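You operate a simulated robot arm through the tools that you are given. There is no shell and no other tool.

You run a simulated robot arm. Do the job below in one go: nothing can be reset, and whatever is moved stays where it is left.

JOB
Wipe the tray clean, then lay on it the pot and the gauze pack that the card names.
Fine: wet the wipe on the steel jar and put it back. Set down upright: what you pick out, clear pot. What is to be rubbed or washed off counts as gone when no trace of it is left.

It is judged by the outcome, as a careful person would: the job done as asked, and still so three seconds after it is handed in. It fails if anything else is knocked over, pushed out of place, dropped, spilled or broken.

ROBOT AND FRAMES
A 6-joint arm with a two-finger gripper, fixed in place. Base frame: the origin is on the floor under the middle of its stand, x ahead of it, y to its left, z up; the work surface is at about z = 90. Readings come in cm, degrees, newtons and seconds.
With the tool pointing down near the work surface it reaches from about 14 to 68 cm from the base axis. Its first joint turns from -66.0 to 66.0 degrees. Payload 2.45 kg.
The tool frame sits at the grasp point between the pads (the TCP): z along the fingers, y along the line on which they close. The tips reach 3 cm beyond it. The gripper opens to 10.6 cm; its body begins 7.9 cm behind the TCP.
Orientation is told as [roll, pitch, yaw] about the base's x, y, z axes, in that order, counted from this pose: with the fingers straight down and closing along the base's y, the tool's x points along the base's -x, its y along +y and its z along -z.

CONTROLS
- The arm moves only by the tool send_rows. Its argument "rows" is text: rows parted by semicolons, each of 7 numbers parted by spaces: the shift along the base's x, y, z in cm, then the turn, a rotation vector about the base's x, y, z in degrees, then the gripper command, from -1 (fully open) to 1 (shut), values between in proportion. In form: dx dy dz rx ry rz hand; .... A call has 1 to 20 rows; each row shifts and turns the commanded pose from where the row before left it. Rows are played at 5 a second. More than 5 cm and 8.6 degrees between two rows, or a gripper value outside its range, and nothing of the call is played. Where a pose cannot be reached the arm comes as near as it can. A force on the tool above 70 N (or 10 N above the force at the start of the call, whichever is more), or a blocked arm, ends the call early, and 0.2 s more pass. Each finger travels about 15.3 cm/s and halts on what it meets, pressing with about 22 N; the grip force reading is that of the motor and also rises with nothing between the fingers. The clock runs only during rows and for 0.2 s after the last one: add rows that do not move to give the fingers time. The reply holds the time, the measured pose of the TCP, the force on the tool along the base axes, the opening and the grip force, in the units named above and with some noise, with the torque about the TCP (base axes, N m) and any sound that the robot's microphone picked up.
- Cameras (640 x 400 px; columns grow to the right, rows downward): "scene" is fixed at [4.95, 41.26, 139.63]; the picture's right is [-0.81, -0.58, 0.00], its down [-0.38, 0.53, -0.76] and it looks along [0.44, -0.62, -0.65] (base axes); focal length 283 px, centre (320, 200). "wrist" rides on the gripper at [7.6, -0.2, -10.6] in the tool frame; the picture's right is [0.02, 1.00, 0.00], its down [-0.78, 0.02, -0.62] and it looks along [-0.62, 0.01, 0.78] (tool axes); focal length 247 px, centre (320, 200). There is no depth. A picture from a camera that has moved, and an enlarged one, comes with that camera's place and axes in the base frame and with its lens.
- camera(camera): a new picture of that camera. It takes no simulated time.
- enlarge(camera, box): a new picture of the part [left, top, right, bottom] of that camera's present view, enlarged. It takes no simulated time.
- hand_in(): hands the job in; it is judged then, once.

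Places have to be worked out from the pictures, the camera data and where the tool is seen. Open the gripper and draw the arm clear of the work before you hand the job in, unless the task says otherwise.

The tools are called as a command line: name --argument value ..., lists and objects as JSON in quotes. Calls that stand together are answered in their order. send_rows: Moves the arm, as the interface text tells. Its arguments: {"type":"object","properties":{"rows":{"type":"string"}},"required":["rows"]} The other tools are called the same way: camera (camera) takes a picture; enlarge (camera, box) takes an enlarged picture of a part of a camera's view; hand_in () hands the job in.

At the start:

```text
time_s: 0.0
ee_pos: [31.79, 10.55, 120.68]
ee_rot: [0.0, -0.1, 0.1]
wrist_force: [-0.3, -0.2, 0.2]
moment: [0.03, 0.0, -0.03]
finger_gap: 10.62
gripper_force: 0.0
```

scene: 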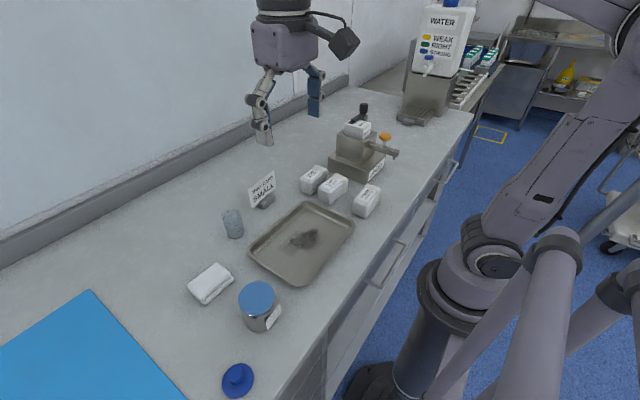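
wrist: 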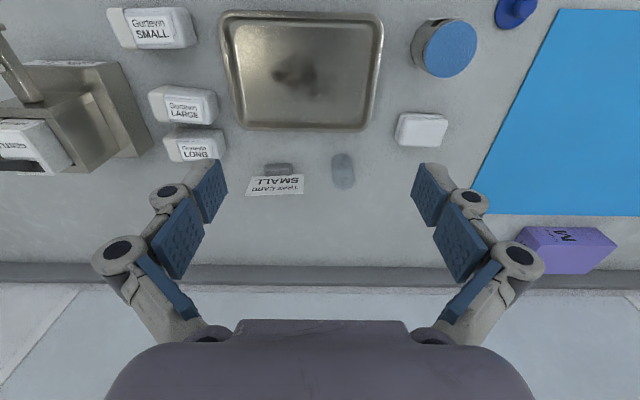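

I begin by looking closer at the pieces on the bench: the card, the tray, the jar, the wipe, and the pots and packs.

enlarge --camera "scene" --box '[180, 160, 390, 340]'

enlarge --camera "scene" --box '[290, 90, 420, 220]'

enlarge --camera "wrist" --box '[0, 0, 320, 200]'

enlarge --camera "wrist" --box '[320, 0, 640, 200]'

enlarge --camera "scene" --box '[380, 0, 520, 140]'

```text
2.22 times, centred on (285, 250) of scene
camera zoom: at [4.95, 41.26, 139.63], right [-0.81, -0.58, 0.0], down [-0.38, 0.53, -0.76], along [0.44, -0.62, -0.65], focal length 629 px, centre (398, 89)
```

zoom: 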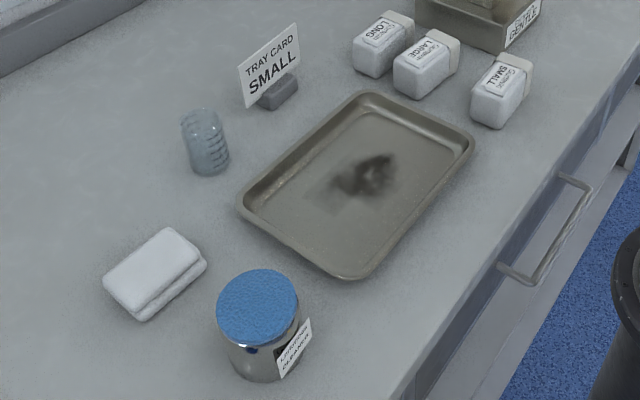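

```text
3.08 times, centred on (355, 155) of scene
camera zoom: at [4.95, 41.26, 139.63], right [-0.81, -0.58, 0.0], down [-0.38, 0.53, -0.76], along [0.44, -0.62, -0.65], focal length 872 px, centre (212, 338)
```

zoom: 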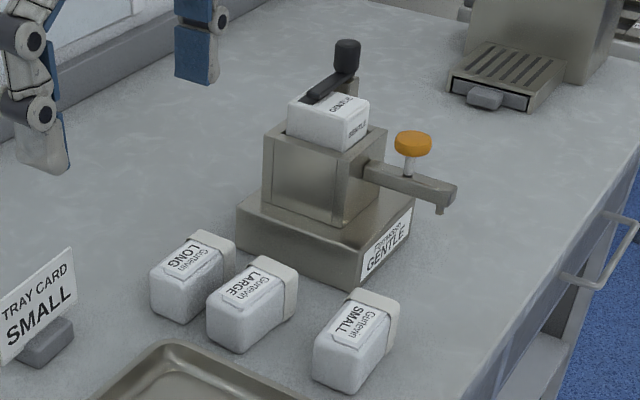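

```text
2.00 times, centred on (160, 100) of wrist
camera zoom: at [24.21, 10.36, 131.28], right [-0.02, 1.0, 0.0], down [0.78, 0.02, 0.62], along [0.62, 0.01, -0.78], focal length 494 px, centre (640, 400)
```

zoom: 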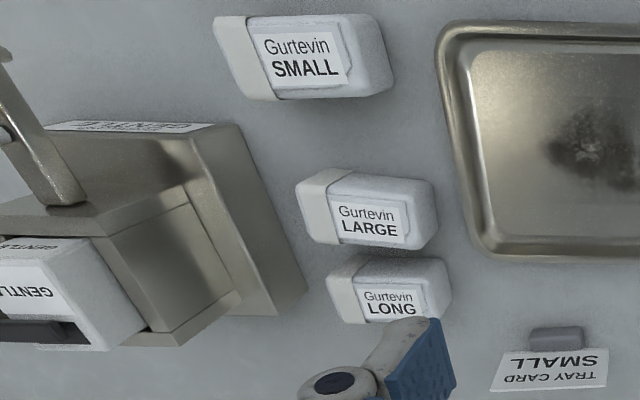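

```text
2.00 times, centred on (480, 100) of wrist
camera zoom: at [24.21, 10.36, 131.28], right [-0.02, 1.0, 0.0], down [0.78, 0.02, 0.62], along [0.62, 0.01, -0.78], focal length 494 px, centre (0, 400)
```

zoom: 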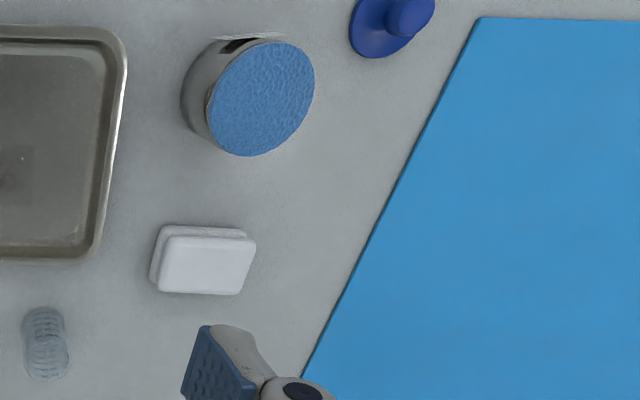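

```text
2.86 times, centred on (450, 70) of scene
camera zoom: at [4.95, 41.26, 139.63], right [-0.81, -0.58, 0.0], down [-0.38, 0.53, -0.76], along [0.44, -0.62, -0.65], focal length 809 px, centre (-51, 571)
```

zoom: 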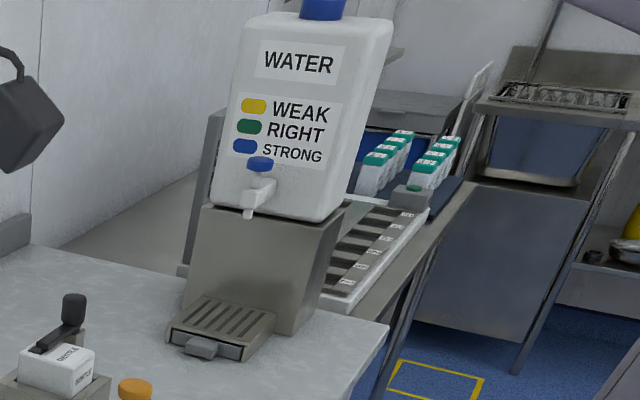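

The card reads SMALL; the pack marked SMALL is the one nearest the robot, at about (27, -10). I'll read the jar's label and look at the lid, pot and wipe in more detail before moving.

enlarge --camera "scene" --box '[180, 250, 300, 400]'

enlarge --camera "scene" --box '[200, 160, 300, 250]'

enlarge --camera "wrist" --box '[240, 50, 360, 110]'

enlarge --camera "wrist" --box '[240, 140, 380, 220]'

enlarge --camera "wrist" --box '[500, 200, 640, 290]'

```text
2.67 times, centred on (240, 325) of scene
camera zoom: at [4.95, 41.26, 139.63], right [-0.81, -0.58, 0.0], down [-0.38, 0.53, -0.76], along [0.44, -0.62, -0.65], focal length 755 px, centre (533, -133)
```

zoom: 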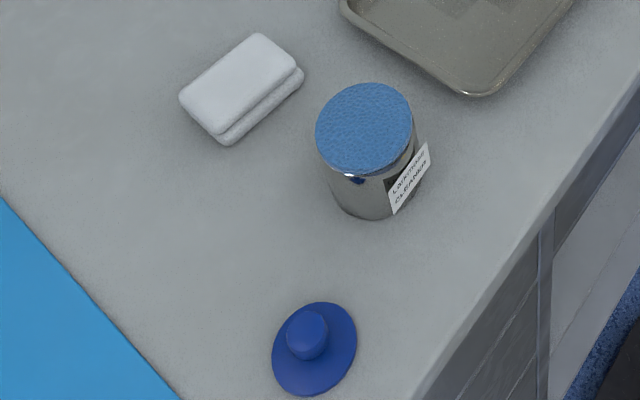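

```text
4.44 times, centred on (250, 205) of scene
camera zoom: at [4.95, 41.26, 139.63], right [-0.81, -0.58, 0.0], down [-0.38, 0.53, -0.76], along [0.44, -0.62, -0.65], focal length 1259 px, centre (631, 178)
```

zoom: 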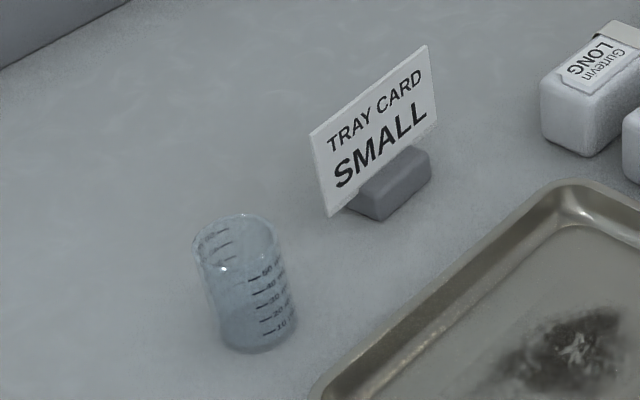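

```text
5.33 times, centred on (300, 80) of wrist
camera zoom: at [24.21, 10.36, 131.28], right [-0.02, 1.0, 0.0], down [0.78, 0.02, 0.62], along [0.62, 0.01, -0.78], focal length 1317 px, centre (427, 840)
```

zoom: 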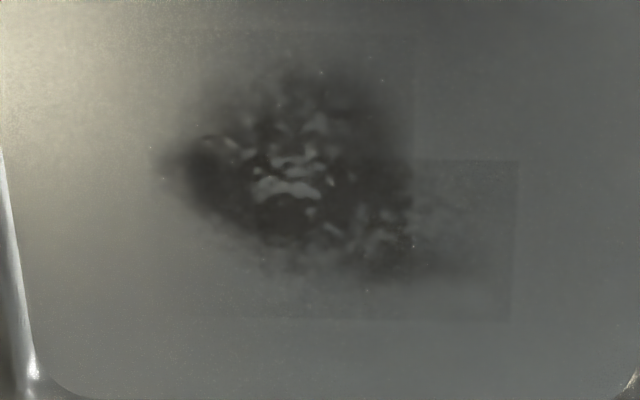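

```text
4.57 times, centred on (310, 180) of wrist
camera zoom: at [24.21, 10.36, 131.28], right [-0.02, 1.0, 0.0], down [0.78, 0.02, 0.62], along [0.62, 0.01, -0.78], focal length 1129 px, centre (366, 291)
```

zoom: 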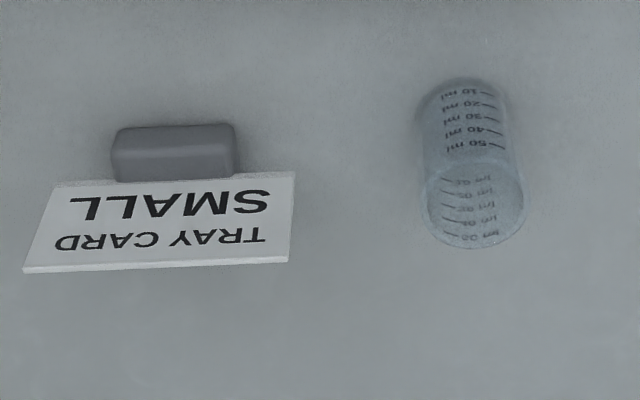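

```text
4.44 times, centred on (570, 245) of wrist
camera zoom: at [24.21, 10.36, 131.28], right [-0.02, 1.0, 0.0], down [0.78, 0.02, 0.62], along [0.62, 0.01, -0.78], focal length 1098 px, centre (-791, 0)
```

zoom: 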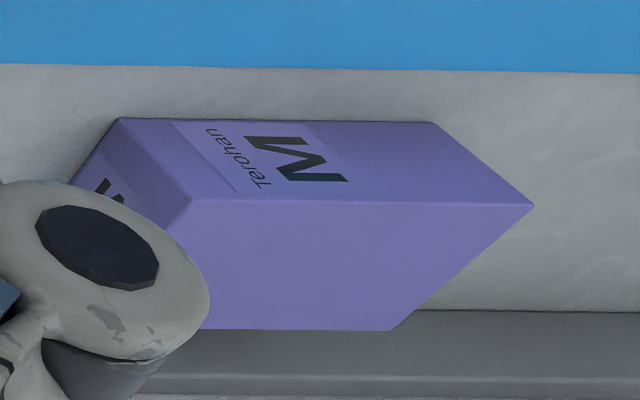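

The jar is the cleaner (label "... CLEANER"), with its blue foam top at about (28.3, 26.5, 95.8). The wipe is centred at about (40.5, 27.9), roughly 5 x 6.7 x 2 cm, and the pot stands at about (47.1, 15). I move above the wipe with the gripper open.

send_rows --rows "1.8 3.5 0 0 0 0 -1; 1.8 3.5 0 0 0 0 -1; 1.8 3.5 -2 0 0 0 -1; 1.8 3.5 -3 0 0 0 -1; 1.5 3.3 -3 0 0 0 -1; 0 0 -3 0 0 0 -1; 0 0 -3 0 0 0 -1; 0 0 0 0 0 0 -1"

camera --camera "wrist"

camera --camera "scene"

```text
time_s: 1.8
ee_pos: [40.51, 27.91, 106.57]
ee_rot: [-0.1, -0.1, 0.1]
wrist_force: [1.6, -0.2, 0.2]
moment: [-0.03, 0.0, 0.02]
finger_gap: 10.61
gripper_force: 0.1
```

```text
taken
camera wrist: at [32.89, 27.65, 117.23], right [-0.02, 1.0, 0.0], down [0.78, 0.02, 0.62], along [0.62, 0.01, -0.78], focal length 247 px, centre (320, 200)
```

wrist: 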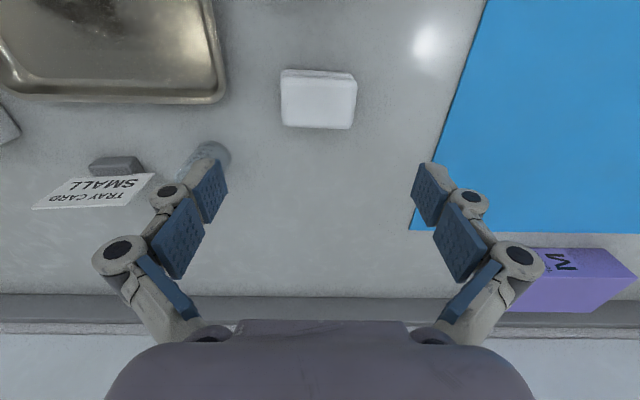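

```text
taken
```

scene: 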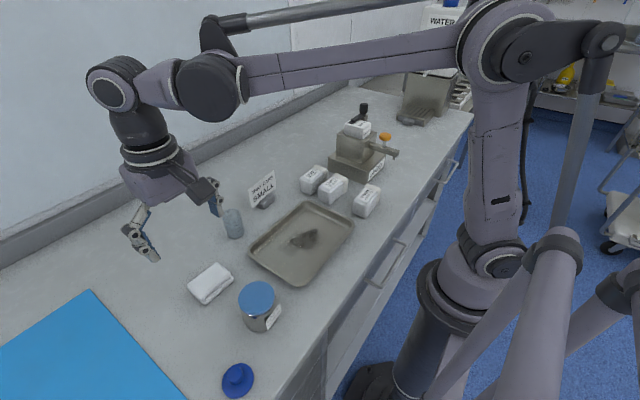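

The wipe is seen just below the gripper, centred at about (40.7, 27.5). I centre on it and lower so the fingertips sit alongside its upper part, then close.

send_rows --rows "0.2 -0.45 -4 0 0 0 -1; 0 0 -4 0 0 0 -1; 0 0 -3 0 0 0 -1; 0 0 -1.2 0 0 0 -1; 0 0 -0.6 0 0 0 -1; 0 0 0 0 0 0 -1"

enlarge --camera "scene" --box '[100, 180, 300, 320]'

camera --camera "wrist"

```text
time_s: 3.2
ee_pos: [40.69, 27.41, 93.89]
ee_rot: [0.1, -0.1, 0.0]
wrist_force: [0.5, 0.0, 0.7]
moment: [-0.01, -0.02, -0.02]
finger_gap: 10.61
gripper_force: 0.1
```

```text
2.86 times, centred on (200, 250) of scene
camera zoom: at [4.95, 41.26, 139.63], right [-0.81, -0.58, 0.0], down [-0.38, 0.53, -0.76], along [0.44, -0.62, -0.65], focal length 809 px, centre (663, 57)
```

zoom: 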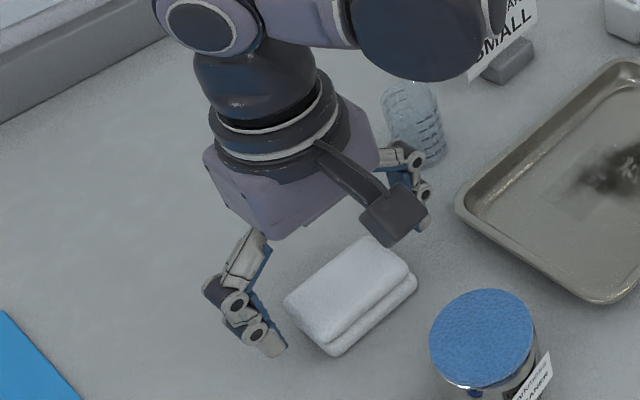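

```text
taken
camera wrist: at [33.07, 27.16, 104.48], right [-0.02, 1.0, 0.0], down [0.78, 0.02, 0.62], along [0.62, 0.01, -0.78], focal length 247 px, centre (320, 200)
```

wrist: 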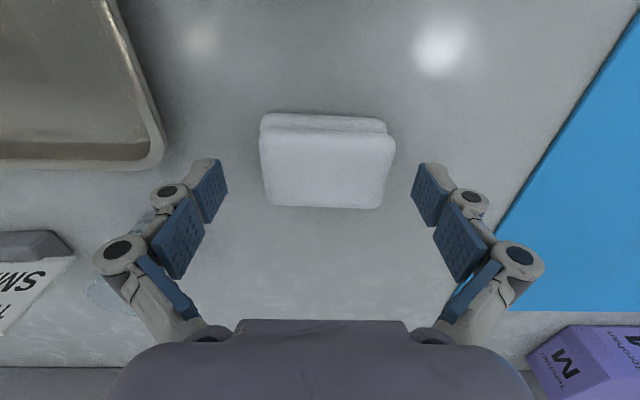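

The pads straddle the wipe, which sits about 0.25 cm more to +y than the tool. I correct that, lower slightly, and close on it.

send_rows --rows "0.2 0.28 -0.2 0 0 0 -1; 0 0 0 0 0 0 -0.4; 0 0 0 0 0 0 0.2; 0 0 0 0 0 0 1; 0 0 0 0 0 0 1; 0 0 0 0 0 0 1"

camera --camera "wrist"

enlarge --camera "scene" --box '[100, 180, 300, 320]'

```text
time_s: 4.6
ee_pos: [40.93, 27.78, 93.81]
ee_rot: [0.1, 0.0, 0.1]
wrist_force: [1.5, 0.8, 8.1]
moment: [-0.03, 0.01, -0.03]
finger_gap: 7.43
gripper_force: 22.1
```

```text
taken
camera wrist: at [33.28, 27.46, 104.31], right [-0.02, 1.0, 0.0], down [0.78, 0.02, 0.62], along [0.62, 0.01, -0.78], focal length 247 px, centre (320, 200)
```

wrist: 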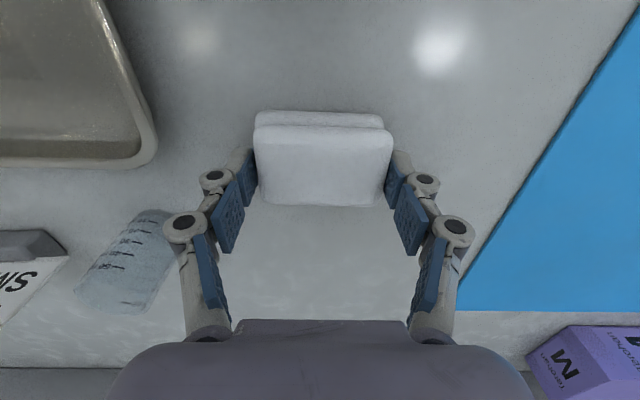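

```text
2.86 times, centred on (200, 250) of scene
camera zoom: at [4.94, 41.26, 139.63], right [-0.81, -0.58, 0.0], down [-0.38, 0.53, -0.76], along [0.44, -0.62, -0.65], focal length 809 px, centre (663, 57)
```

zoom: 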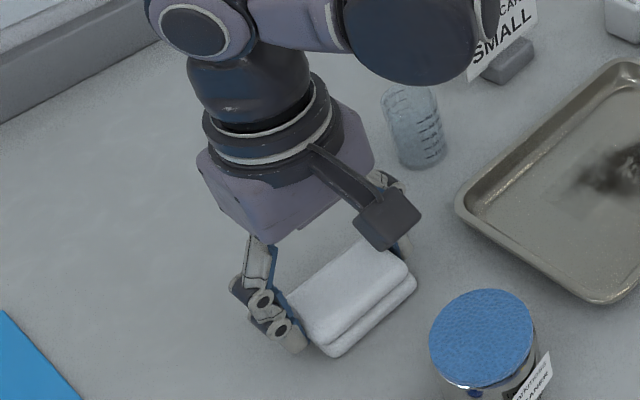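

It is gripped at 7.4 cm opening, with about 8 N upward on the tool, so the fingertips may be near the bench. I lift straight up a little and check how the wipe hangs between the tips.

send_rows --rows "0 0 1 0 0 0 1; 0 0 2 0 0 0 1; 0 0 3 0 0 0 1; 0 0 3 0 0 0 1; 0 0 3 0 0 0 1; 0 0 0 0 0 0 1"

camera --camera "wrist"

enlarge --camera "scene" --box '[100, 130, 260, 250]'

```text
time_s: 6.0
ee_pos: [41.02, 27.72, 105.74]
ee_rot: [0.1, -0.1, 0.0]
wrist_force: [0.5, -0.5, 0.0]
moment: [-0.02, -0.02, 0.02]
finger_gap: 7.42
gripper_force: 21.8
```

```text
taken
camera wrist: at [33.38, 27.47, 116.33], right [-0.02, 1.0, 0.0], down [0.78, 0.02, 0.62], along [0.62, 0.01, -0.78], focal length 247 px, centre (320, 200)
```

wrist: 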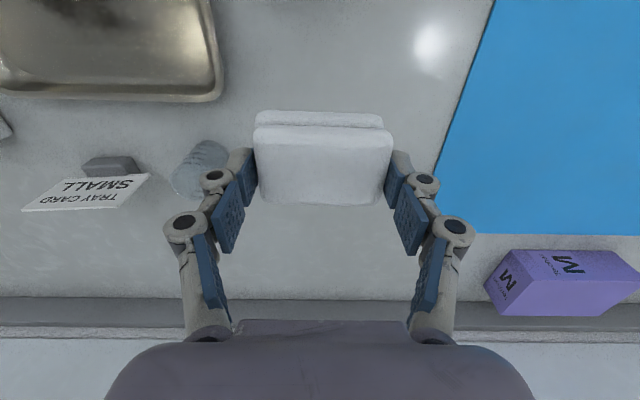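

```text
3.33 times, centred on (180, 190) of scene
camera zoom: at [4.95, 41.26, 139.63], right [-0.81, -0.58, 0.0], down [-0.38, 0.53, -0.76], along [0.44, -0.62, -0.65], focal length 944 px, centre (787, 233)
```

zoom: 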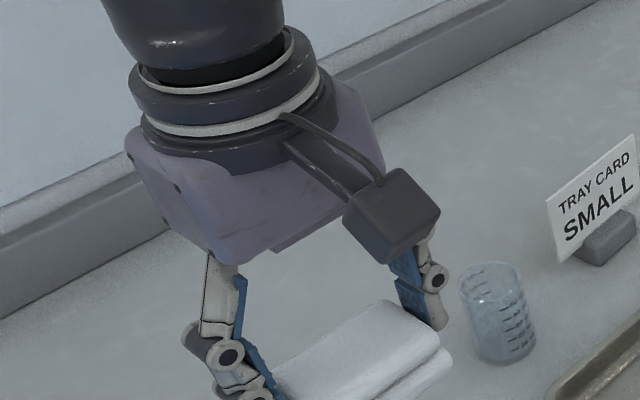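

The wipe is lifted and held firmly. I check from the scene camera how far it hangs below the tips.

enlarge --camera "scene" --box '[130, 190, 250, 280]'

enlarge --camera "wrist" --box '[200, 90, 440, 240]'

```text
4.44 times, centred on (190, 235) of scene
camera zoom: at [4.95, 41.26, 139.63], right [-0.81, -0.58, 0.0], down [-0.38, 0.53, -0.76], along [0.44, -0.62, -0.65], focal length 1259 px, centre (898, 44)
```

zoom: 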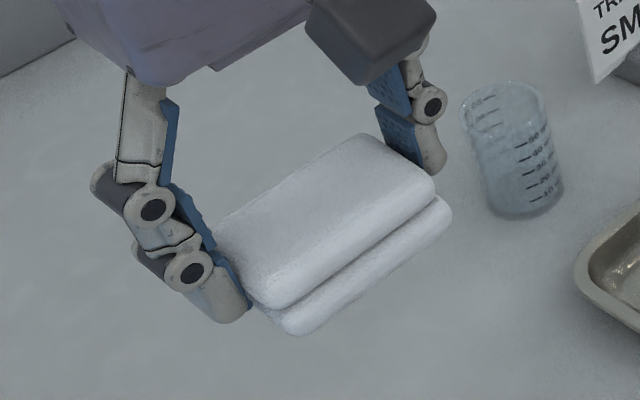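

```text
2.67 times, centred on (320, 165) of wrist
camera zoom: at [33.38, 27.47, 116.33], right [-0.02, 1.0, 0.0], down [0.78, 0.02, 0.62], along [0.62, 0.01, -0.78], focal length 659 px, centre (320, 293)
```

zoom: 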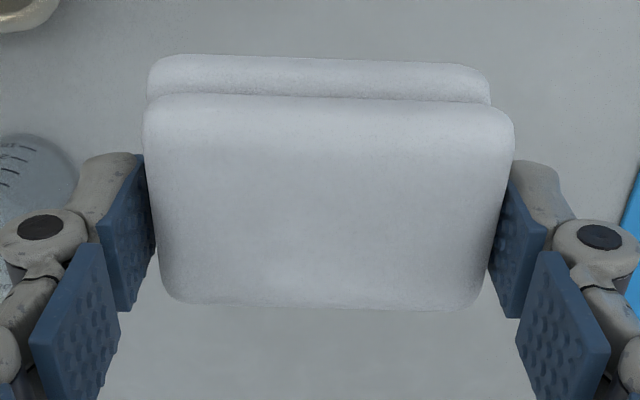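

The wipe's underside hangs roughly 0.7 cm below the tips. I carry it over the jar's foam top and look before pressing.

send_rows --rows "-3.2 -0.3 1.5 0 0 0 1; -3.2 -0.3 0 0 0 0 1; -3.2 -0.3 0 0 0 0 1; -3 -0.3 0 0 0 0 1; 0 0 0 0 0 0 1; 0 0 0 0 0 0 1"

camera --camera "wrist"

enlarge --camera "scene" --box '[180, 200, 320, 350]'

```text
time_s: 7.4
ee_pos: [28.28, 26.44, 107.16]
ee_rot: [-0.1, -0.1, 0.0]
wrist_force: [-0.3, 0.0, -0.1]
moment: [-0.02, 0.03, 0.03]
finger_gap: 7.41
gripper_force: 21.5
```

```text
taken
camera wrist: at [20.63, 26.18, 117.79], right [-0.02, 1.0, 0.0], down [0.78, 0.02, 0.62], along [0.62, 0.01, -0.78], focal length 247 px, centre (320, 200)
```

wrist: 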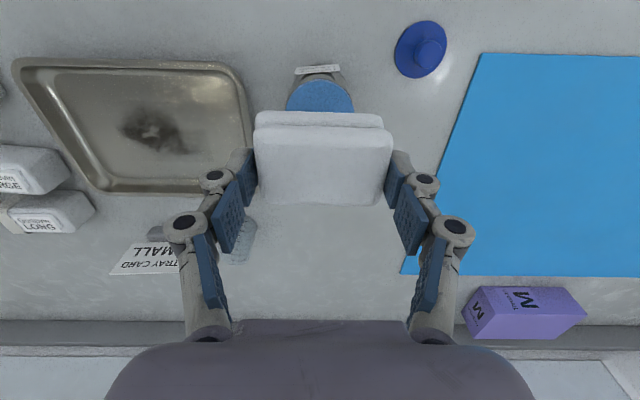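

```text
2.67 times, centred on (250, 275) of scene
camera zoom: at [4.95, 41.26, 139.63], right [-0.81, -0.58, 0.0], down [-0.38, 0.53, -0.76], along [0.44, -0.62, -0.65], focal length 755 px, centre (507, 0)
```

zoom: 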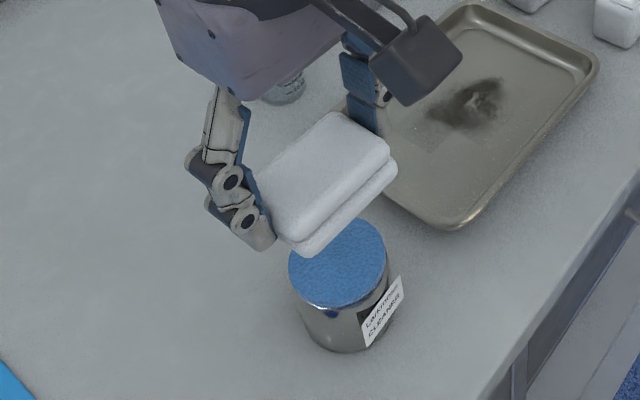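

The jar's foam top is centred under the wipe at about (28.5, 26.4). I lower to just above it, then will press in small steps while watching the force.

send_rows --rows "0.2 0 -3 0 0 0 1; 0 0 -2.5 0 0 0 1; 0 0 -1 0 0 0 1; 0 0 -0.5 0 0 0 1; 0 0 0 0 0 0 1"

enlarge --camera "scene" --box '[180, 220, 320, 350]'

```text
time_s: 8.6
ee_pos: [28.65, 26.52, 100.28]
ee_rot: [0.0, 0.0, -0.1]
wrist_force: [1.5, -1.0, 22.9]
moment: [-0.08, -0.02, -0.01]
finger_gap: 7.44
gripper_force: 22.3
```

```text
3.08 times, centred on (250, 285) of scene
camera zoom: at [4.93, 41.24, 139.63], right [-0.81, -0.58, 0.0], down [-0.38, 0.53, -0.76], along [0.44, -0.62, -0.65], focal length 872 px, centre (535, -62)
```

zoom: 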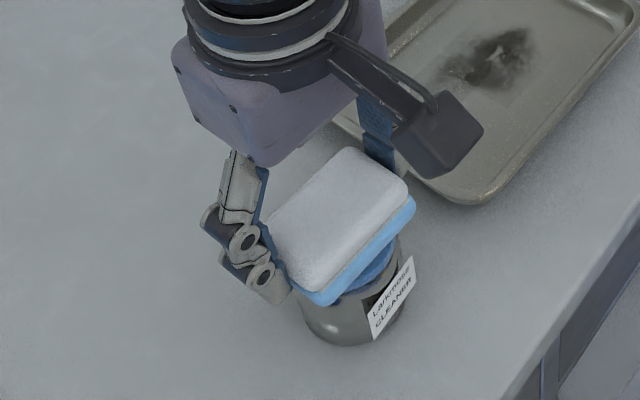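

Contact made at about 23 N, and the wipe's underside has turned blue: it is wet. I lift straight off and check that the jar stayed put.

send_rows --rows "0 0 0 0 0 0 1; 0 0 0.5 0 0 0 1; 0 0 1.5 0 0 0 1; 0 0 3 0 0 0 1; 0 0 3 0 0 0 1; 0 0 0 0 0 0 1"

camera --camera "scene"

camera --camera "wrist"

```text
time_s: 10.0
ee_pos: [28.54, 26.49, 108.09]
ee_rot: [0.0, -0.1, 0.0]
wrist_force: [-0.5, -0.6, -0.6]
moment: [0.01, 0.02, 0.02]
finger_gap: 7.39
gripper_force: 22.3
```

```text
taken
```

scene: 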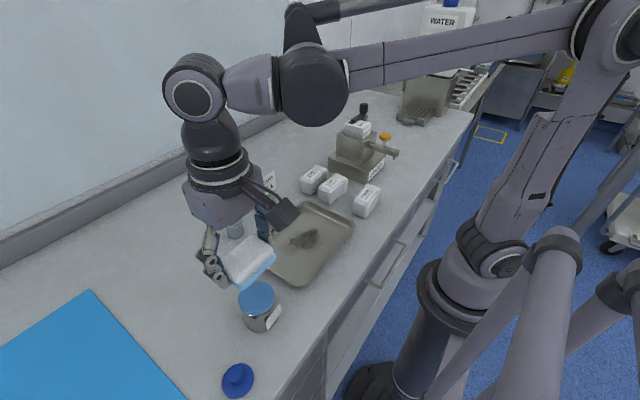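

```text
taken
camera wrist: at [20.98, 26.22, 118.79], right [-0.02, 1.0, 0.0], down [0.78, 0.02, 0.62], along [0.62, 0.01, -0.78], focal length 247 px, centre (320, 200)
```

wrist: 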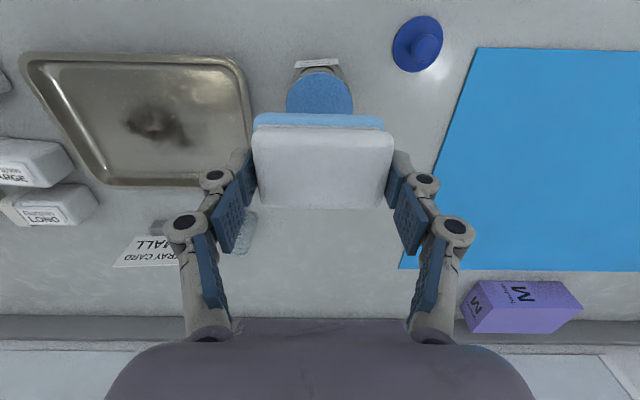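

The jar has not moved. I carry the wet wipe over the tray's middle, staying high until clear of the jar.

send_rows --rows "0.9 -4 0 0 0 0 1; 0.9 -4 0 0 0 0 1; 0.9 -4 0 0 0 0 1; 0.9 -4 -3 0 0 0 1; 0.8 -2.5 -4 0 0 0 1; 0 0 -3 0 0 0 1; 0 0 -1.5 0 0 0 1; 0 0 0 0 0 0 1"

camera --camera "wrist"

enlarge --camera "scene" --box '[220, 170, 380, 300]'

```text
refused: row 4 steps farther than a row can; nothing moved
```

```text
taken
camera wrist: at [20.98, 26.22, 118.79], right [-0.02, 1.0, 0.0], down [0.78, 0.02, 0.62], along [0.62, 0.01, -0.78], focal length 247 px, centre (320, 200)
```

wrist: 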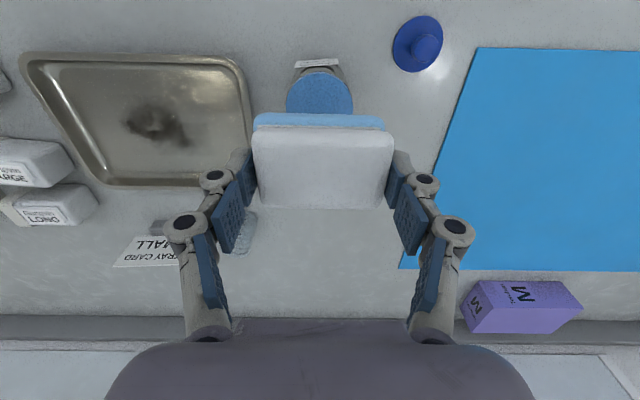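

```text
3.08 times, centred on (300, 235) of scene
camera zoom: at [4.95, 41.26, 139.63], right [-0.81, -0.58, 0.0], down [-0.38, 0.53, -0.76], along [0.44, -0.62, -0.65], focal length 872 px, centre (382, 92)
```

zoom: 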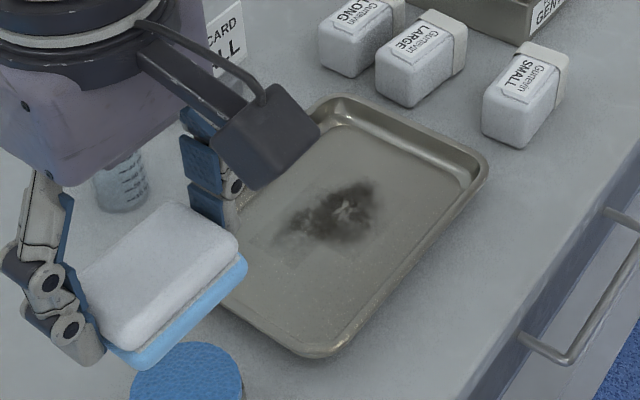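

The call was refused because row 4 was too long; nothing moved. I resend it with shorter steps.

send_rows --rows "0.9 -4 0 0 0 0 1; 0.9 -4 0 0 0 0 1; 0.9 -4 0 0 0 0 1; 0.9 -4 -1 0 0 0 1; 0.8 -2.5 -3 0 0 0 1; 0 0 -4 0 0 0 1; 0 0 -3 0 0 0 1; 0 0 -0.7 0 0 0 1; 0 0 0 0 0 0 1"

camera --camera "wrist"

enlarge --camera "scene" --box '[220, 170, 380, 300]'

```text
time_s: 12.0
ee_pos: [32.97, 7.96, 96.38]
ee_rot: [0.0, -0.1, 0.0]
wrist_force: [0.2, -0.1, -1.0]
moment: [-0.01, 0.0, -0.01]
finger_gap: 7.37
gripper_force: 21.6
```

```text
taken
camera wrist: at [25.38, 7.76, 107.02], right [-0.02, 1.0, 0.0], down [0.78, 0.02, 0.62], along [0.62, 0.01, -0.78], focal length 247 px, centre (320, 200)
```

wrist: 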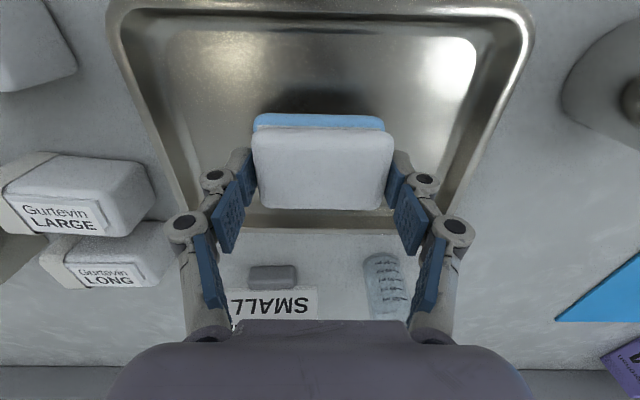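

```text
3.08 times, centred on (300, 235) of scene
camera zoom: at [4.95, 41.26, 139.63], right [-0.81, -0.58, 0.0], down [-0.38, 0.53, -0.76], along [0.44, -0.62, -0.65], focal length 872 px, centre (382, 92)
```

zoom: 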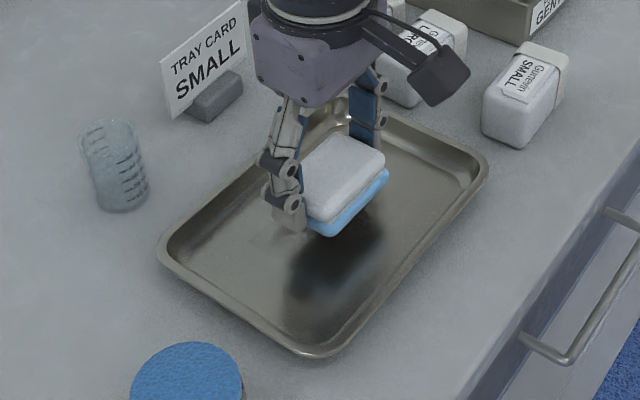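

The wipe hangs centred over the tray floor, fingers well inside the rim. I lower in small steps to feel for contact.

send_rows --rows "0 0 -0.6 0 0 0 1; 0 0 -0.5 0 0 0 1; 0 0 -0.3 0 0 0 1; 0 0 0 0 0 0 1"

```text
time_s: 13.0
ee_pos: [32.98, 7.98, 95.13]
ee_rot: [0.1, -0.1, -0.1]
wrist_force: [0.6, 0.8, 0.4]
moment: [0.0, 0.0, -0.04]
finger_gap: 7.37
gripper_force: 22.2
```

No contact yet at z = 95.1; I keep lowering in 0.2 cm steps.

send_rows --rows "0 0 -0.2 0 0 0 1; 0 0 -0.2 0 0 0 1; 0 0 0 0 0 0 1"

enlarge --camera "scene" --box '[240, 190, 340, 270]'

```text
time_s: 13.8
ee_pos: [32.99, 8.02, 94.67]
ee_rot: [0.0, -0.1, 0.0]
wrist_force: [0.5, 0.3, -0.7]
moment: [0.0, 0.0, -0.01]
finger_gap: 7.38
gripper_force: 22.2
```

```text
5.00 times, centred on (290, 230) of scene
camera zoom: at [4.95, 41.26, 139.63], right [-0.81, -0.58, 0.0], down [-0.38, 0.53, -0.76], along [0.44, -0.62, -0.65], focal length 1416 px, centre (470, 50)
```

zoom: 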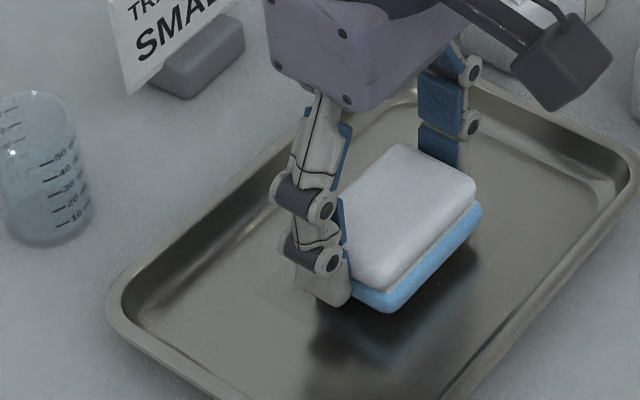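

Still no contact, and the wipe is close to the floor. I lower another two small steps.

send_rows --rows "0 0 -0.15 0 0 0 1; 0 0 -0.15 0 0 0 1; 0 0 0 0 0 0 1"

```text
time_s: 14.6
ee_pos: [33.02, 8.06, 94.42]
ee_rot: [-0.1, -0.1, 0.0]
wrist_force: [0.5, 0.1, -1.4]
moment: [0.02, 0.02, 0.03]
finger_gap: 7.38
gripper_force: 22.2
```

send_rows --rows "0 0 -0.12 0 0 0 1; 0 0 -0.12 0 0 0 1; 0 0 0 0 0 0 1"

```text
time_s: 15.4
ee_pos: [32.96, 8.13, 94.08]
ee_rot: [0.0, -0.2, 0.0]
wrist_force: [-0.4, -0.2, -0.7]
moment: [0.01, 0.0, -0.02]
finger_gap: 7.36
gripper_force: 22.5
```

Still free at z = 94.1. I continue down in about 0.1 cm steps.

send_rows --rows "0 0 -0.1 0 0 0 1; 0 0 -0.1 0 0 0 1; 0 0 0 0 0 0 1"

enlarge --camera "scene" --box '[240, 190, 340, 270]'

```text
time_s: 16.2
ee_pos: [32.99, 8.04, 93.88]
ee_rot: [0.0, -0.2, 0.1]
wrist_force: [-0.6, -0.3, -0.9]
moment: [0.0, -0.02, 0.03]
finger_gap: 7.39
gripper_force: 22.0
```

```text
5.00 times, centred on (290, 230) of scene
camera zoom: at [4.95, 41.26, 139.63], right [-0.81, -0.58, 0.0], down [-0.38, 0.53, -0.76], along [0.44, -0.62, -0.65], focal length 1416 px, centre (470, 50)
```

zoom: 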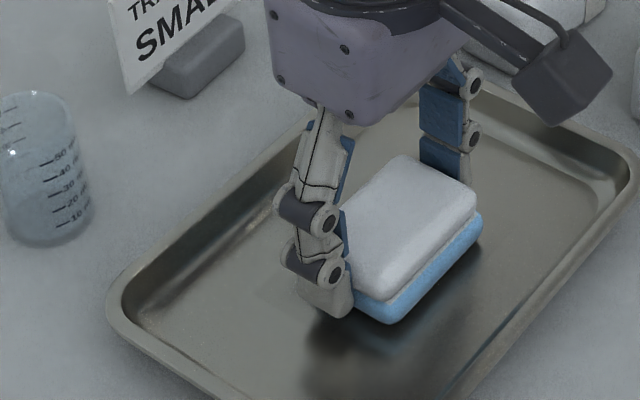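

Still no contact at 93.9. I keep stepping down gently.

send_rows --rows "0 0 -0.1 0 0 0 1; 0 0 -0.1 0 0 0 1; 0 0 0 0 0 0 1"

```text
time_s: 17.0
ee_pos: [33.03, 8.02, 93.75]
ee_rot: [0.1, -0.1, -0.1]
wrist_force: [-1.4, 0.5, 22.9]
moment: [-0.01, 0.03, -0.03]
finger_gap: 7.42
gripper_force: 21.9
```

Contact: about 23 N at z = 93.75. I ease up a touch to lighten the pressure and read the force again.

send_rows --rows "0 0 0.06 0 0 0 1; 0 0 0 0 0 0 1"

enlarge --camera "scene" --box '[240, 190, 340, 270]'

```text
time_s: 17.6
ee_pos: [32.96, 7.99, 93.73]
ee_rot: [0.0, -0.1, 0.1]
wrist_force: [0.7, 0.6, 3.5]
moment: [0.04, -0.05, 0.05]
finger_gap: 7.37
gripper_force: 22.0
```

```text
5.00 times, centred on (290, 230) of scene
camera zoom: at [4.95, 41.26, 139.63], right [-0.81, -0.58, 0.0], down [-0.38, 0.53, -0.76], along [0.44, -0.62, -0.65], focal length 1416 px, centre (470, 50)
```

zoom: 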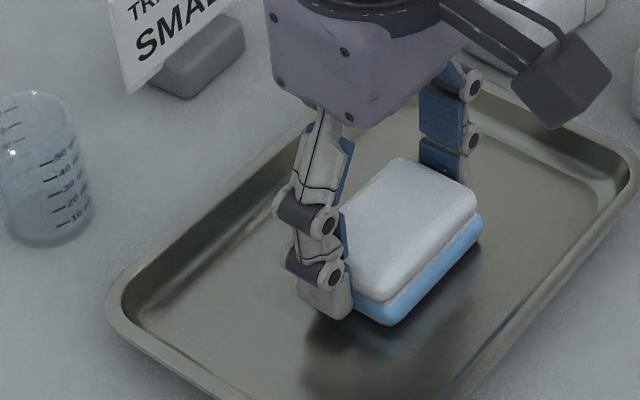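

Now a light 3.5 N. I begin wiping with a short stroke toward +y and back, then check the tray hasn't slid.

send_rows --rows "0 0.7 0 0 0 0 1; 0 0.8 0 0 0 0 1; 0 0.8 0 0 0 0 1; 0 0.8 0 0 0 0 1; 0 0 0 0 0 0 1"

enlarge --camera "scene" --box '[220, 170, 380, 300]'

camera --camera "wrist"

```text
time_s: 18.8
ee_pos: [32.89, 11.11, 93.79]
ee_rot: [-0.1, -0.1, -0.1]
wrist_force: [0.4, 0.2, 0.4]
moment: [0.04, 0.0, -0.02]
finger_gap: 7.39
gripper_force: 22.5
```

```text
3.08 times, centred on (300, 235) of scene
camera zoom: at [4.95, 41.26, 139.63], right [-0.81, -0.58, 0.0], down [-0.38, 0.53, -0.76], along [0.44, -0.62, -0.65], focal length 872 px, centre (382, 92)
```

zoom: 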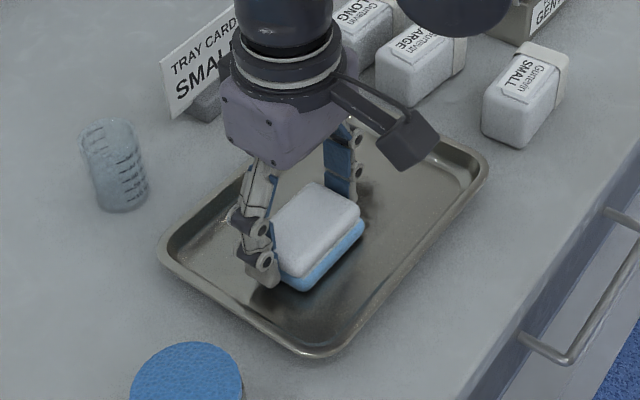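

```text
taken
camera wrist: at [25.33, 10.92, 104.39], right [-0.02, 1.0, 0.0], down [0.78, 0.02, 0.62], along [0.62, 0.01, -0.78], focal length 247 px, centre (320, 200)
```

wrist: 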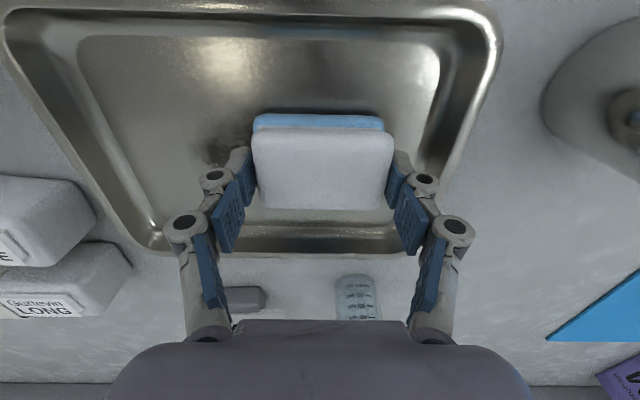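

The tray is still in place, but the force fell to near zero. I lower 0.06 cm and stroke toward -y over the stain.

send_rows --rows "0 0 -0.06 0 0 0 1; 0 -0.8 0 0 0 0 1; 0 -0.8 0 0 0 0 1; 0 -0.8 0 0 0 0 1; 0 -0.8 0 0 0 0 1; 0 -0.8 0 0 0 0 1; 0 -0.8 0 0 0 0 1; 0 -0.8 0 0 0 0 1; 0 0 0 0 0 0 1"

enlarge --camera "scene" --box '[220, 170, 380, 300]'

camera --camera "wrist"

```text
time_s: 20.8
ee_pos: [32.84, 5.53, 93.69]
ee_rot: [-0.1, -0.1, 0.0]
wrist_force: [0.3, 2.0, 5.4]
moment: [0.11, -0.02, 0.0]
finger_gap: 7.39
gripper_force: 21.8
```

```text
3.08 times, centred on (300, 235) of scene
camera zoom: at [4.95, 41.27, 139.62], right [-0.81, -0.58, 0.0], down [-0.38, 0.53, -0.76], along [0.44, -0.62, -0.65], focal length 872 px, centre (382, 92)
```

zoom: 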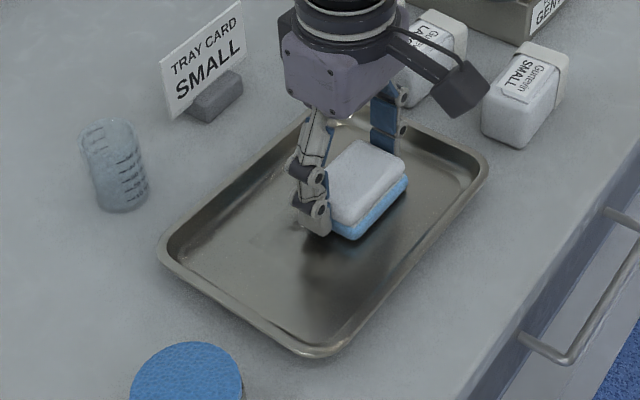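

```text
taken
camera wrist: at [25.28, 5.33, 104.37], right [-0.02, 1.0, 0.0], down [0.78, 0.02, 0.62], along [0.62, 0.01, -0.78], focal length 247 px, centre (320, 200)
```

wrist: 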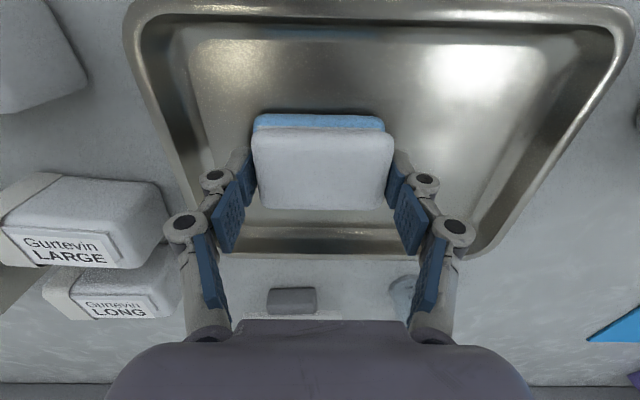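

A steady 5 N contact with the tray not moving. I now sweep overlapping lanes: first toward the far side (x about 34.7 and 36.3).

send_rows --rows "0.9 0 0 0 0 0 1; 0.9 0 0 0 0 0 1; 0 0.8 0 0 0 0 1; 0 0.8 0 0 0 0 1; 0 0.8 0 0 0 0 1; 0 0.8 0 0 0 0 1; 0 0.8 0 0 0 0 1; 0 0.8 0 0 0 0 1; 0 0.7 0 0 0 0 1; 0.8 0 0 0 0 0 1; 0.7 0 0 0 0 0 1; 0 -0.8 0 0 0 0 1; 0 -0.8 0 0 0 0 1; 0 -0.8 0 0 0 0 1; 0 -0.8 0 0 0 0 1; 0 -0.8 0 0 0 0 1; 0 -0.8 0 0 0 0 1; 0 -0.7 0 0 0 0 1; 0 0 0 0 0 0 1"

camera --camera "wrist"

enlarge --camera "scene" --box '[220, 170, 380, 300]'

```text
time_s: 24.8
ee_pos: [36.29, 5.51, 93.73]
ee_rot: [0.1, -0.1, 0.0]
wrist_force: [-0.4, -0.3, 0.8]
moment: [0.08, -0.01, 0.01]
finger_gap: 7.38
gripper_force: 21.8
```

```text
taken
camera wrist: at [28.62, 5.25, 104.32], right [-0.02, 1.0, 0.0], down [0.78, 0.02, 0.62], along [0.62, 0.01, -0.78], focal length 247 px, centre (320, 200)
```

wrist: 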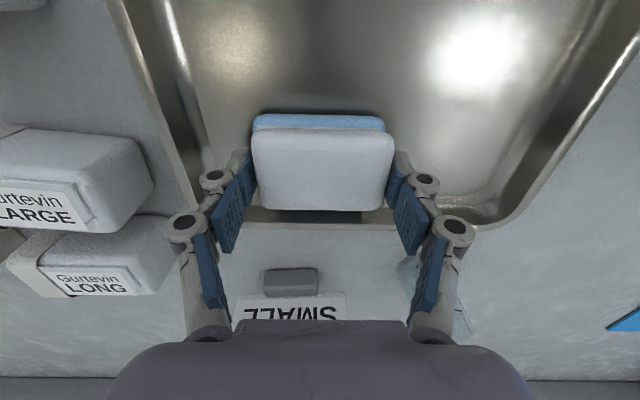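

```text
3.08 times, centred on (300, 235) of scene
camera zoom: at [4.95, 41.26, 139.63], right [-0.81, -0.58, 0.0], down [-0.38, 0.53, -0.76], along [0.44, -0.62, -0.65], focal length 872 px, centre (382, 92)
```

zoom: 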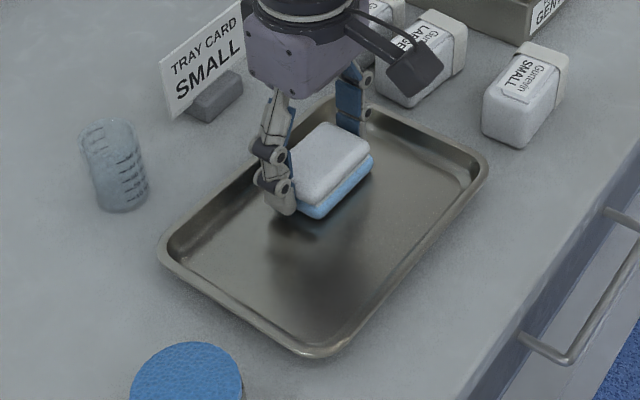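

Contact got light (0.8 N), so I lower 0.05 cm and sweep back over x = 34.6 and 32.8.

send_rows --rows "0 0 -0.05 0 0 0 1; -0.9 0 0 0 0 0 1; -0.8 0 0 0 0 0 1; 0 0.8 0 0 0 0 1; 0 0.8 0 0 0 0 1; 0 0.8 0 0 0 0 1; 0 0.8 0 0 0 0 1; 0 0.8 0 0 0 0 1; 0 0.8 0 0 0 0 1; 0 0.8 0 0 0 0 1; -0.9 0 0 0 0 0 1; -0.9 0 0 0 0 0 1; 0 -0.8 0 0 0 0 1; 0 -0.8 0 0 0 0 1; 0 -0.8 0 0 0 0 1; 0 -0.8 0 0 0 0 1; 0 -0.8 0 0 0 0 1; 0 -0.8 0 0 0 0 1; 0 -0.9 0 0 0 0 1; 0 0 0 0 0 0 1"

camera --camera "wrist"

```text
time_s: 29.0
ee_pos: [32.7, 5.49, 93.64]
ee_rot: [0.2, -0.1, 0.0]
wrist_force: [0.2, 0.8, 1.3]
moment: [0.05, 0.01, -0.01]
finger_gap: 7.37
gripper_force: 21.4
```

```text
taken
camera wrist: at [25.06, 5.18, 104.29], right [-0.02, 1.0, 0.0], down [0.78, 0.02, 0.62], along [0.62, 0.01, -0.78], focal length 247 px, centre (320, 200)
```

wrist: 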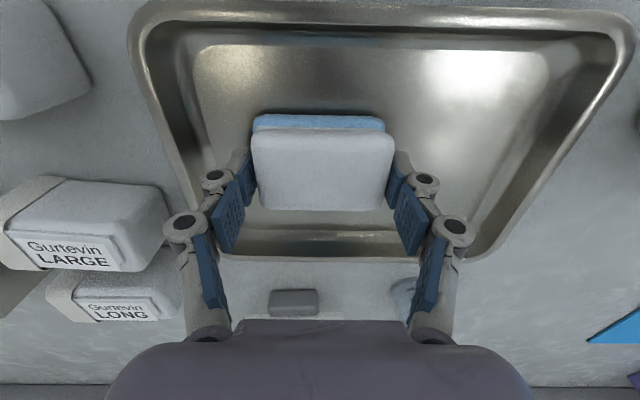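

Force is light again (1.3 N). I lower 0.05 cm and sweep the near lanes, x = 31 and 29.8.

send_rows --rows "0 0 -0.05 0 0 0 1; -0.9 0 0 0 0 0 1; -0.8 0 0 0 0 0 1; 0 0.8 0 0 0 0 1; 0 0.8 0 0 0 0 1; 0 0.8 0 0 0 0 1; 0 0.8 0 0 0 0 1; 0 0.8 0 0 0 0 1; 0 0.8 0 0 0 0 1; 0 0.8 0 0 0 0 1; -0.6 0 0 0 0 0 1; -0.6 0 0 0 0 0 1; 0 -0.8 0 0 0 0 1; 0 -0.8 0 0 0 0 1; 0 -0.8 0 0 0 0 1; 0 -0.8 0 0 0 0 1; 0 -0.8 0 0 0 0 1; 0 -0.8 0 0 0 0 1; 0 -0.9 0 0 0 0 1; 0 0 0 0 0 0 1"

camera --camera "wrist"

enlarge --camera "scene" --box '[220, 170, 380, 300]'

```text
time_s: 33.2
ee_pos: [29.82, 5.32, 93.65]
ee_rot: [0.0, -0.1, 0.0]
wrist_force: [0.3, 6.3, 13.4]
moment: [0.28, -0.03, 0.03]
finger_gap: 7.41
gripper_force: 22.3
```

```text
taken
camera wrist: at [22.17, 5.1, 104.22], right [-0.02, 1.0, 0.0], down [0.78, 0.02, 0.62], along [0.62, 0.01, -0.78], focal length 247 px, centre (320, 200)
```

wrist: 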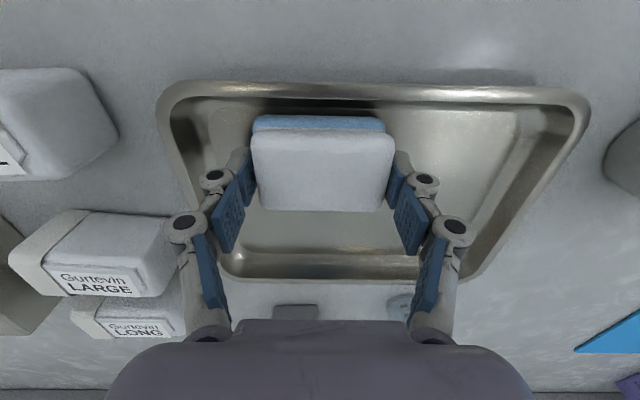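

```text
3.08 times, centred on (300, 235) of scene
camera zoom: at [4.94, 41.28, 139.62], right [-0.81, -0.58, 0.0], down [-0.38, 0.53, -0.76], along [0.44, -0.62, -0.65], focal length 872 px, centre (382, 92)
```

zoom: 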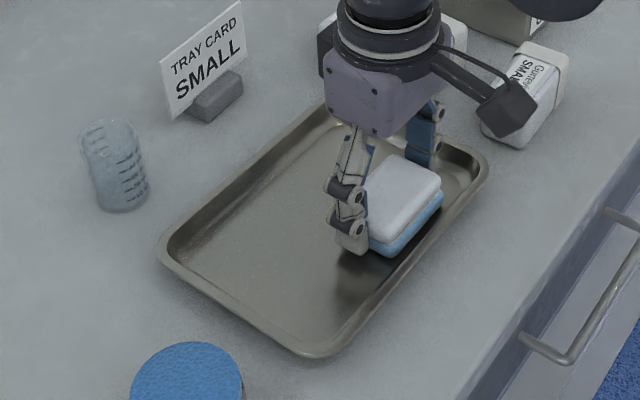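

The tray floor looks clean from here and the tray hasn't shifted. I lift off, move aside toward the wipe's home and inspect the tray.

send_rows --rows "0 0 0.5 0 0 0 1; 0 0 2 0 0 0 1; 0 0 4 0 0 0 1; 0 0 4.5 0 0 0 1; 0 0 4.5 0 0 0 1; 0 4 1 0 0 0 1; 0 4.5 0 0 0 0 1; 0 4.5 0 0 0 0 1; 0 0 0 0 0 0 1"

enlarge --camera "scene" --box '[230, 180, 370, 300]'

camera --camera "wrist"

```text
time_s: 35.2
ee_pos: [29.8, 18.45, 110.32]
ee_rot: [0.0, -0.1, 0.0]
wrist_force: [0.1, 0.4, -0.3]
moment: [-0.01, 0.02, -0.02]
finger_gap: 7.38
gripper_force: 22.2
```

```text
3.33 times, centred on (300, 240) of scene
camera zoom: at [4.95, 41.26, 139.63], right [-0.81, -0.58, 0.0], down [-0.38, 0.53, -0.76], along [0.44, -0.62, -0.65], focal length 944 px, centre (387, 67)
```

zoom: 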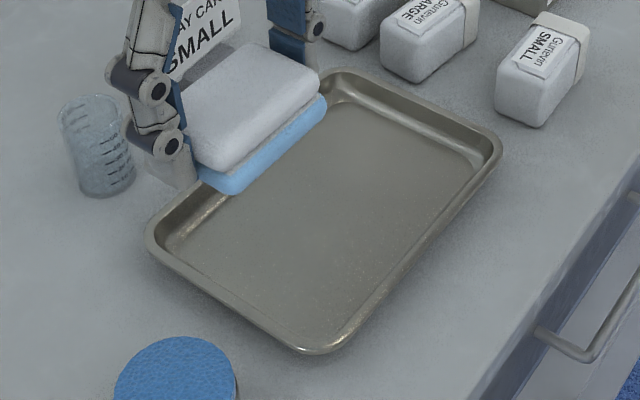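

```text
taken
camera wrist: at [22.26, 18.14, 120.93], right [-0.02, 1.0, 0.0], down [0.78, 0.02, 0.62], along [0.62, 0.01, -0.78], focal length 247 px, centre (320, 200)
```

wrist: 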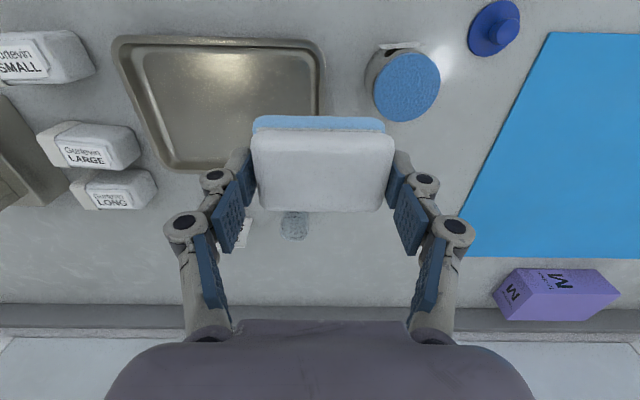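

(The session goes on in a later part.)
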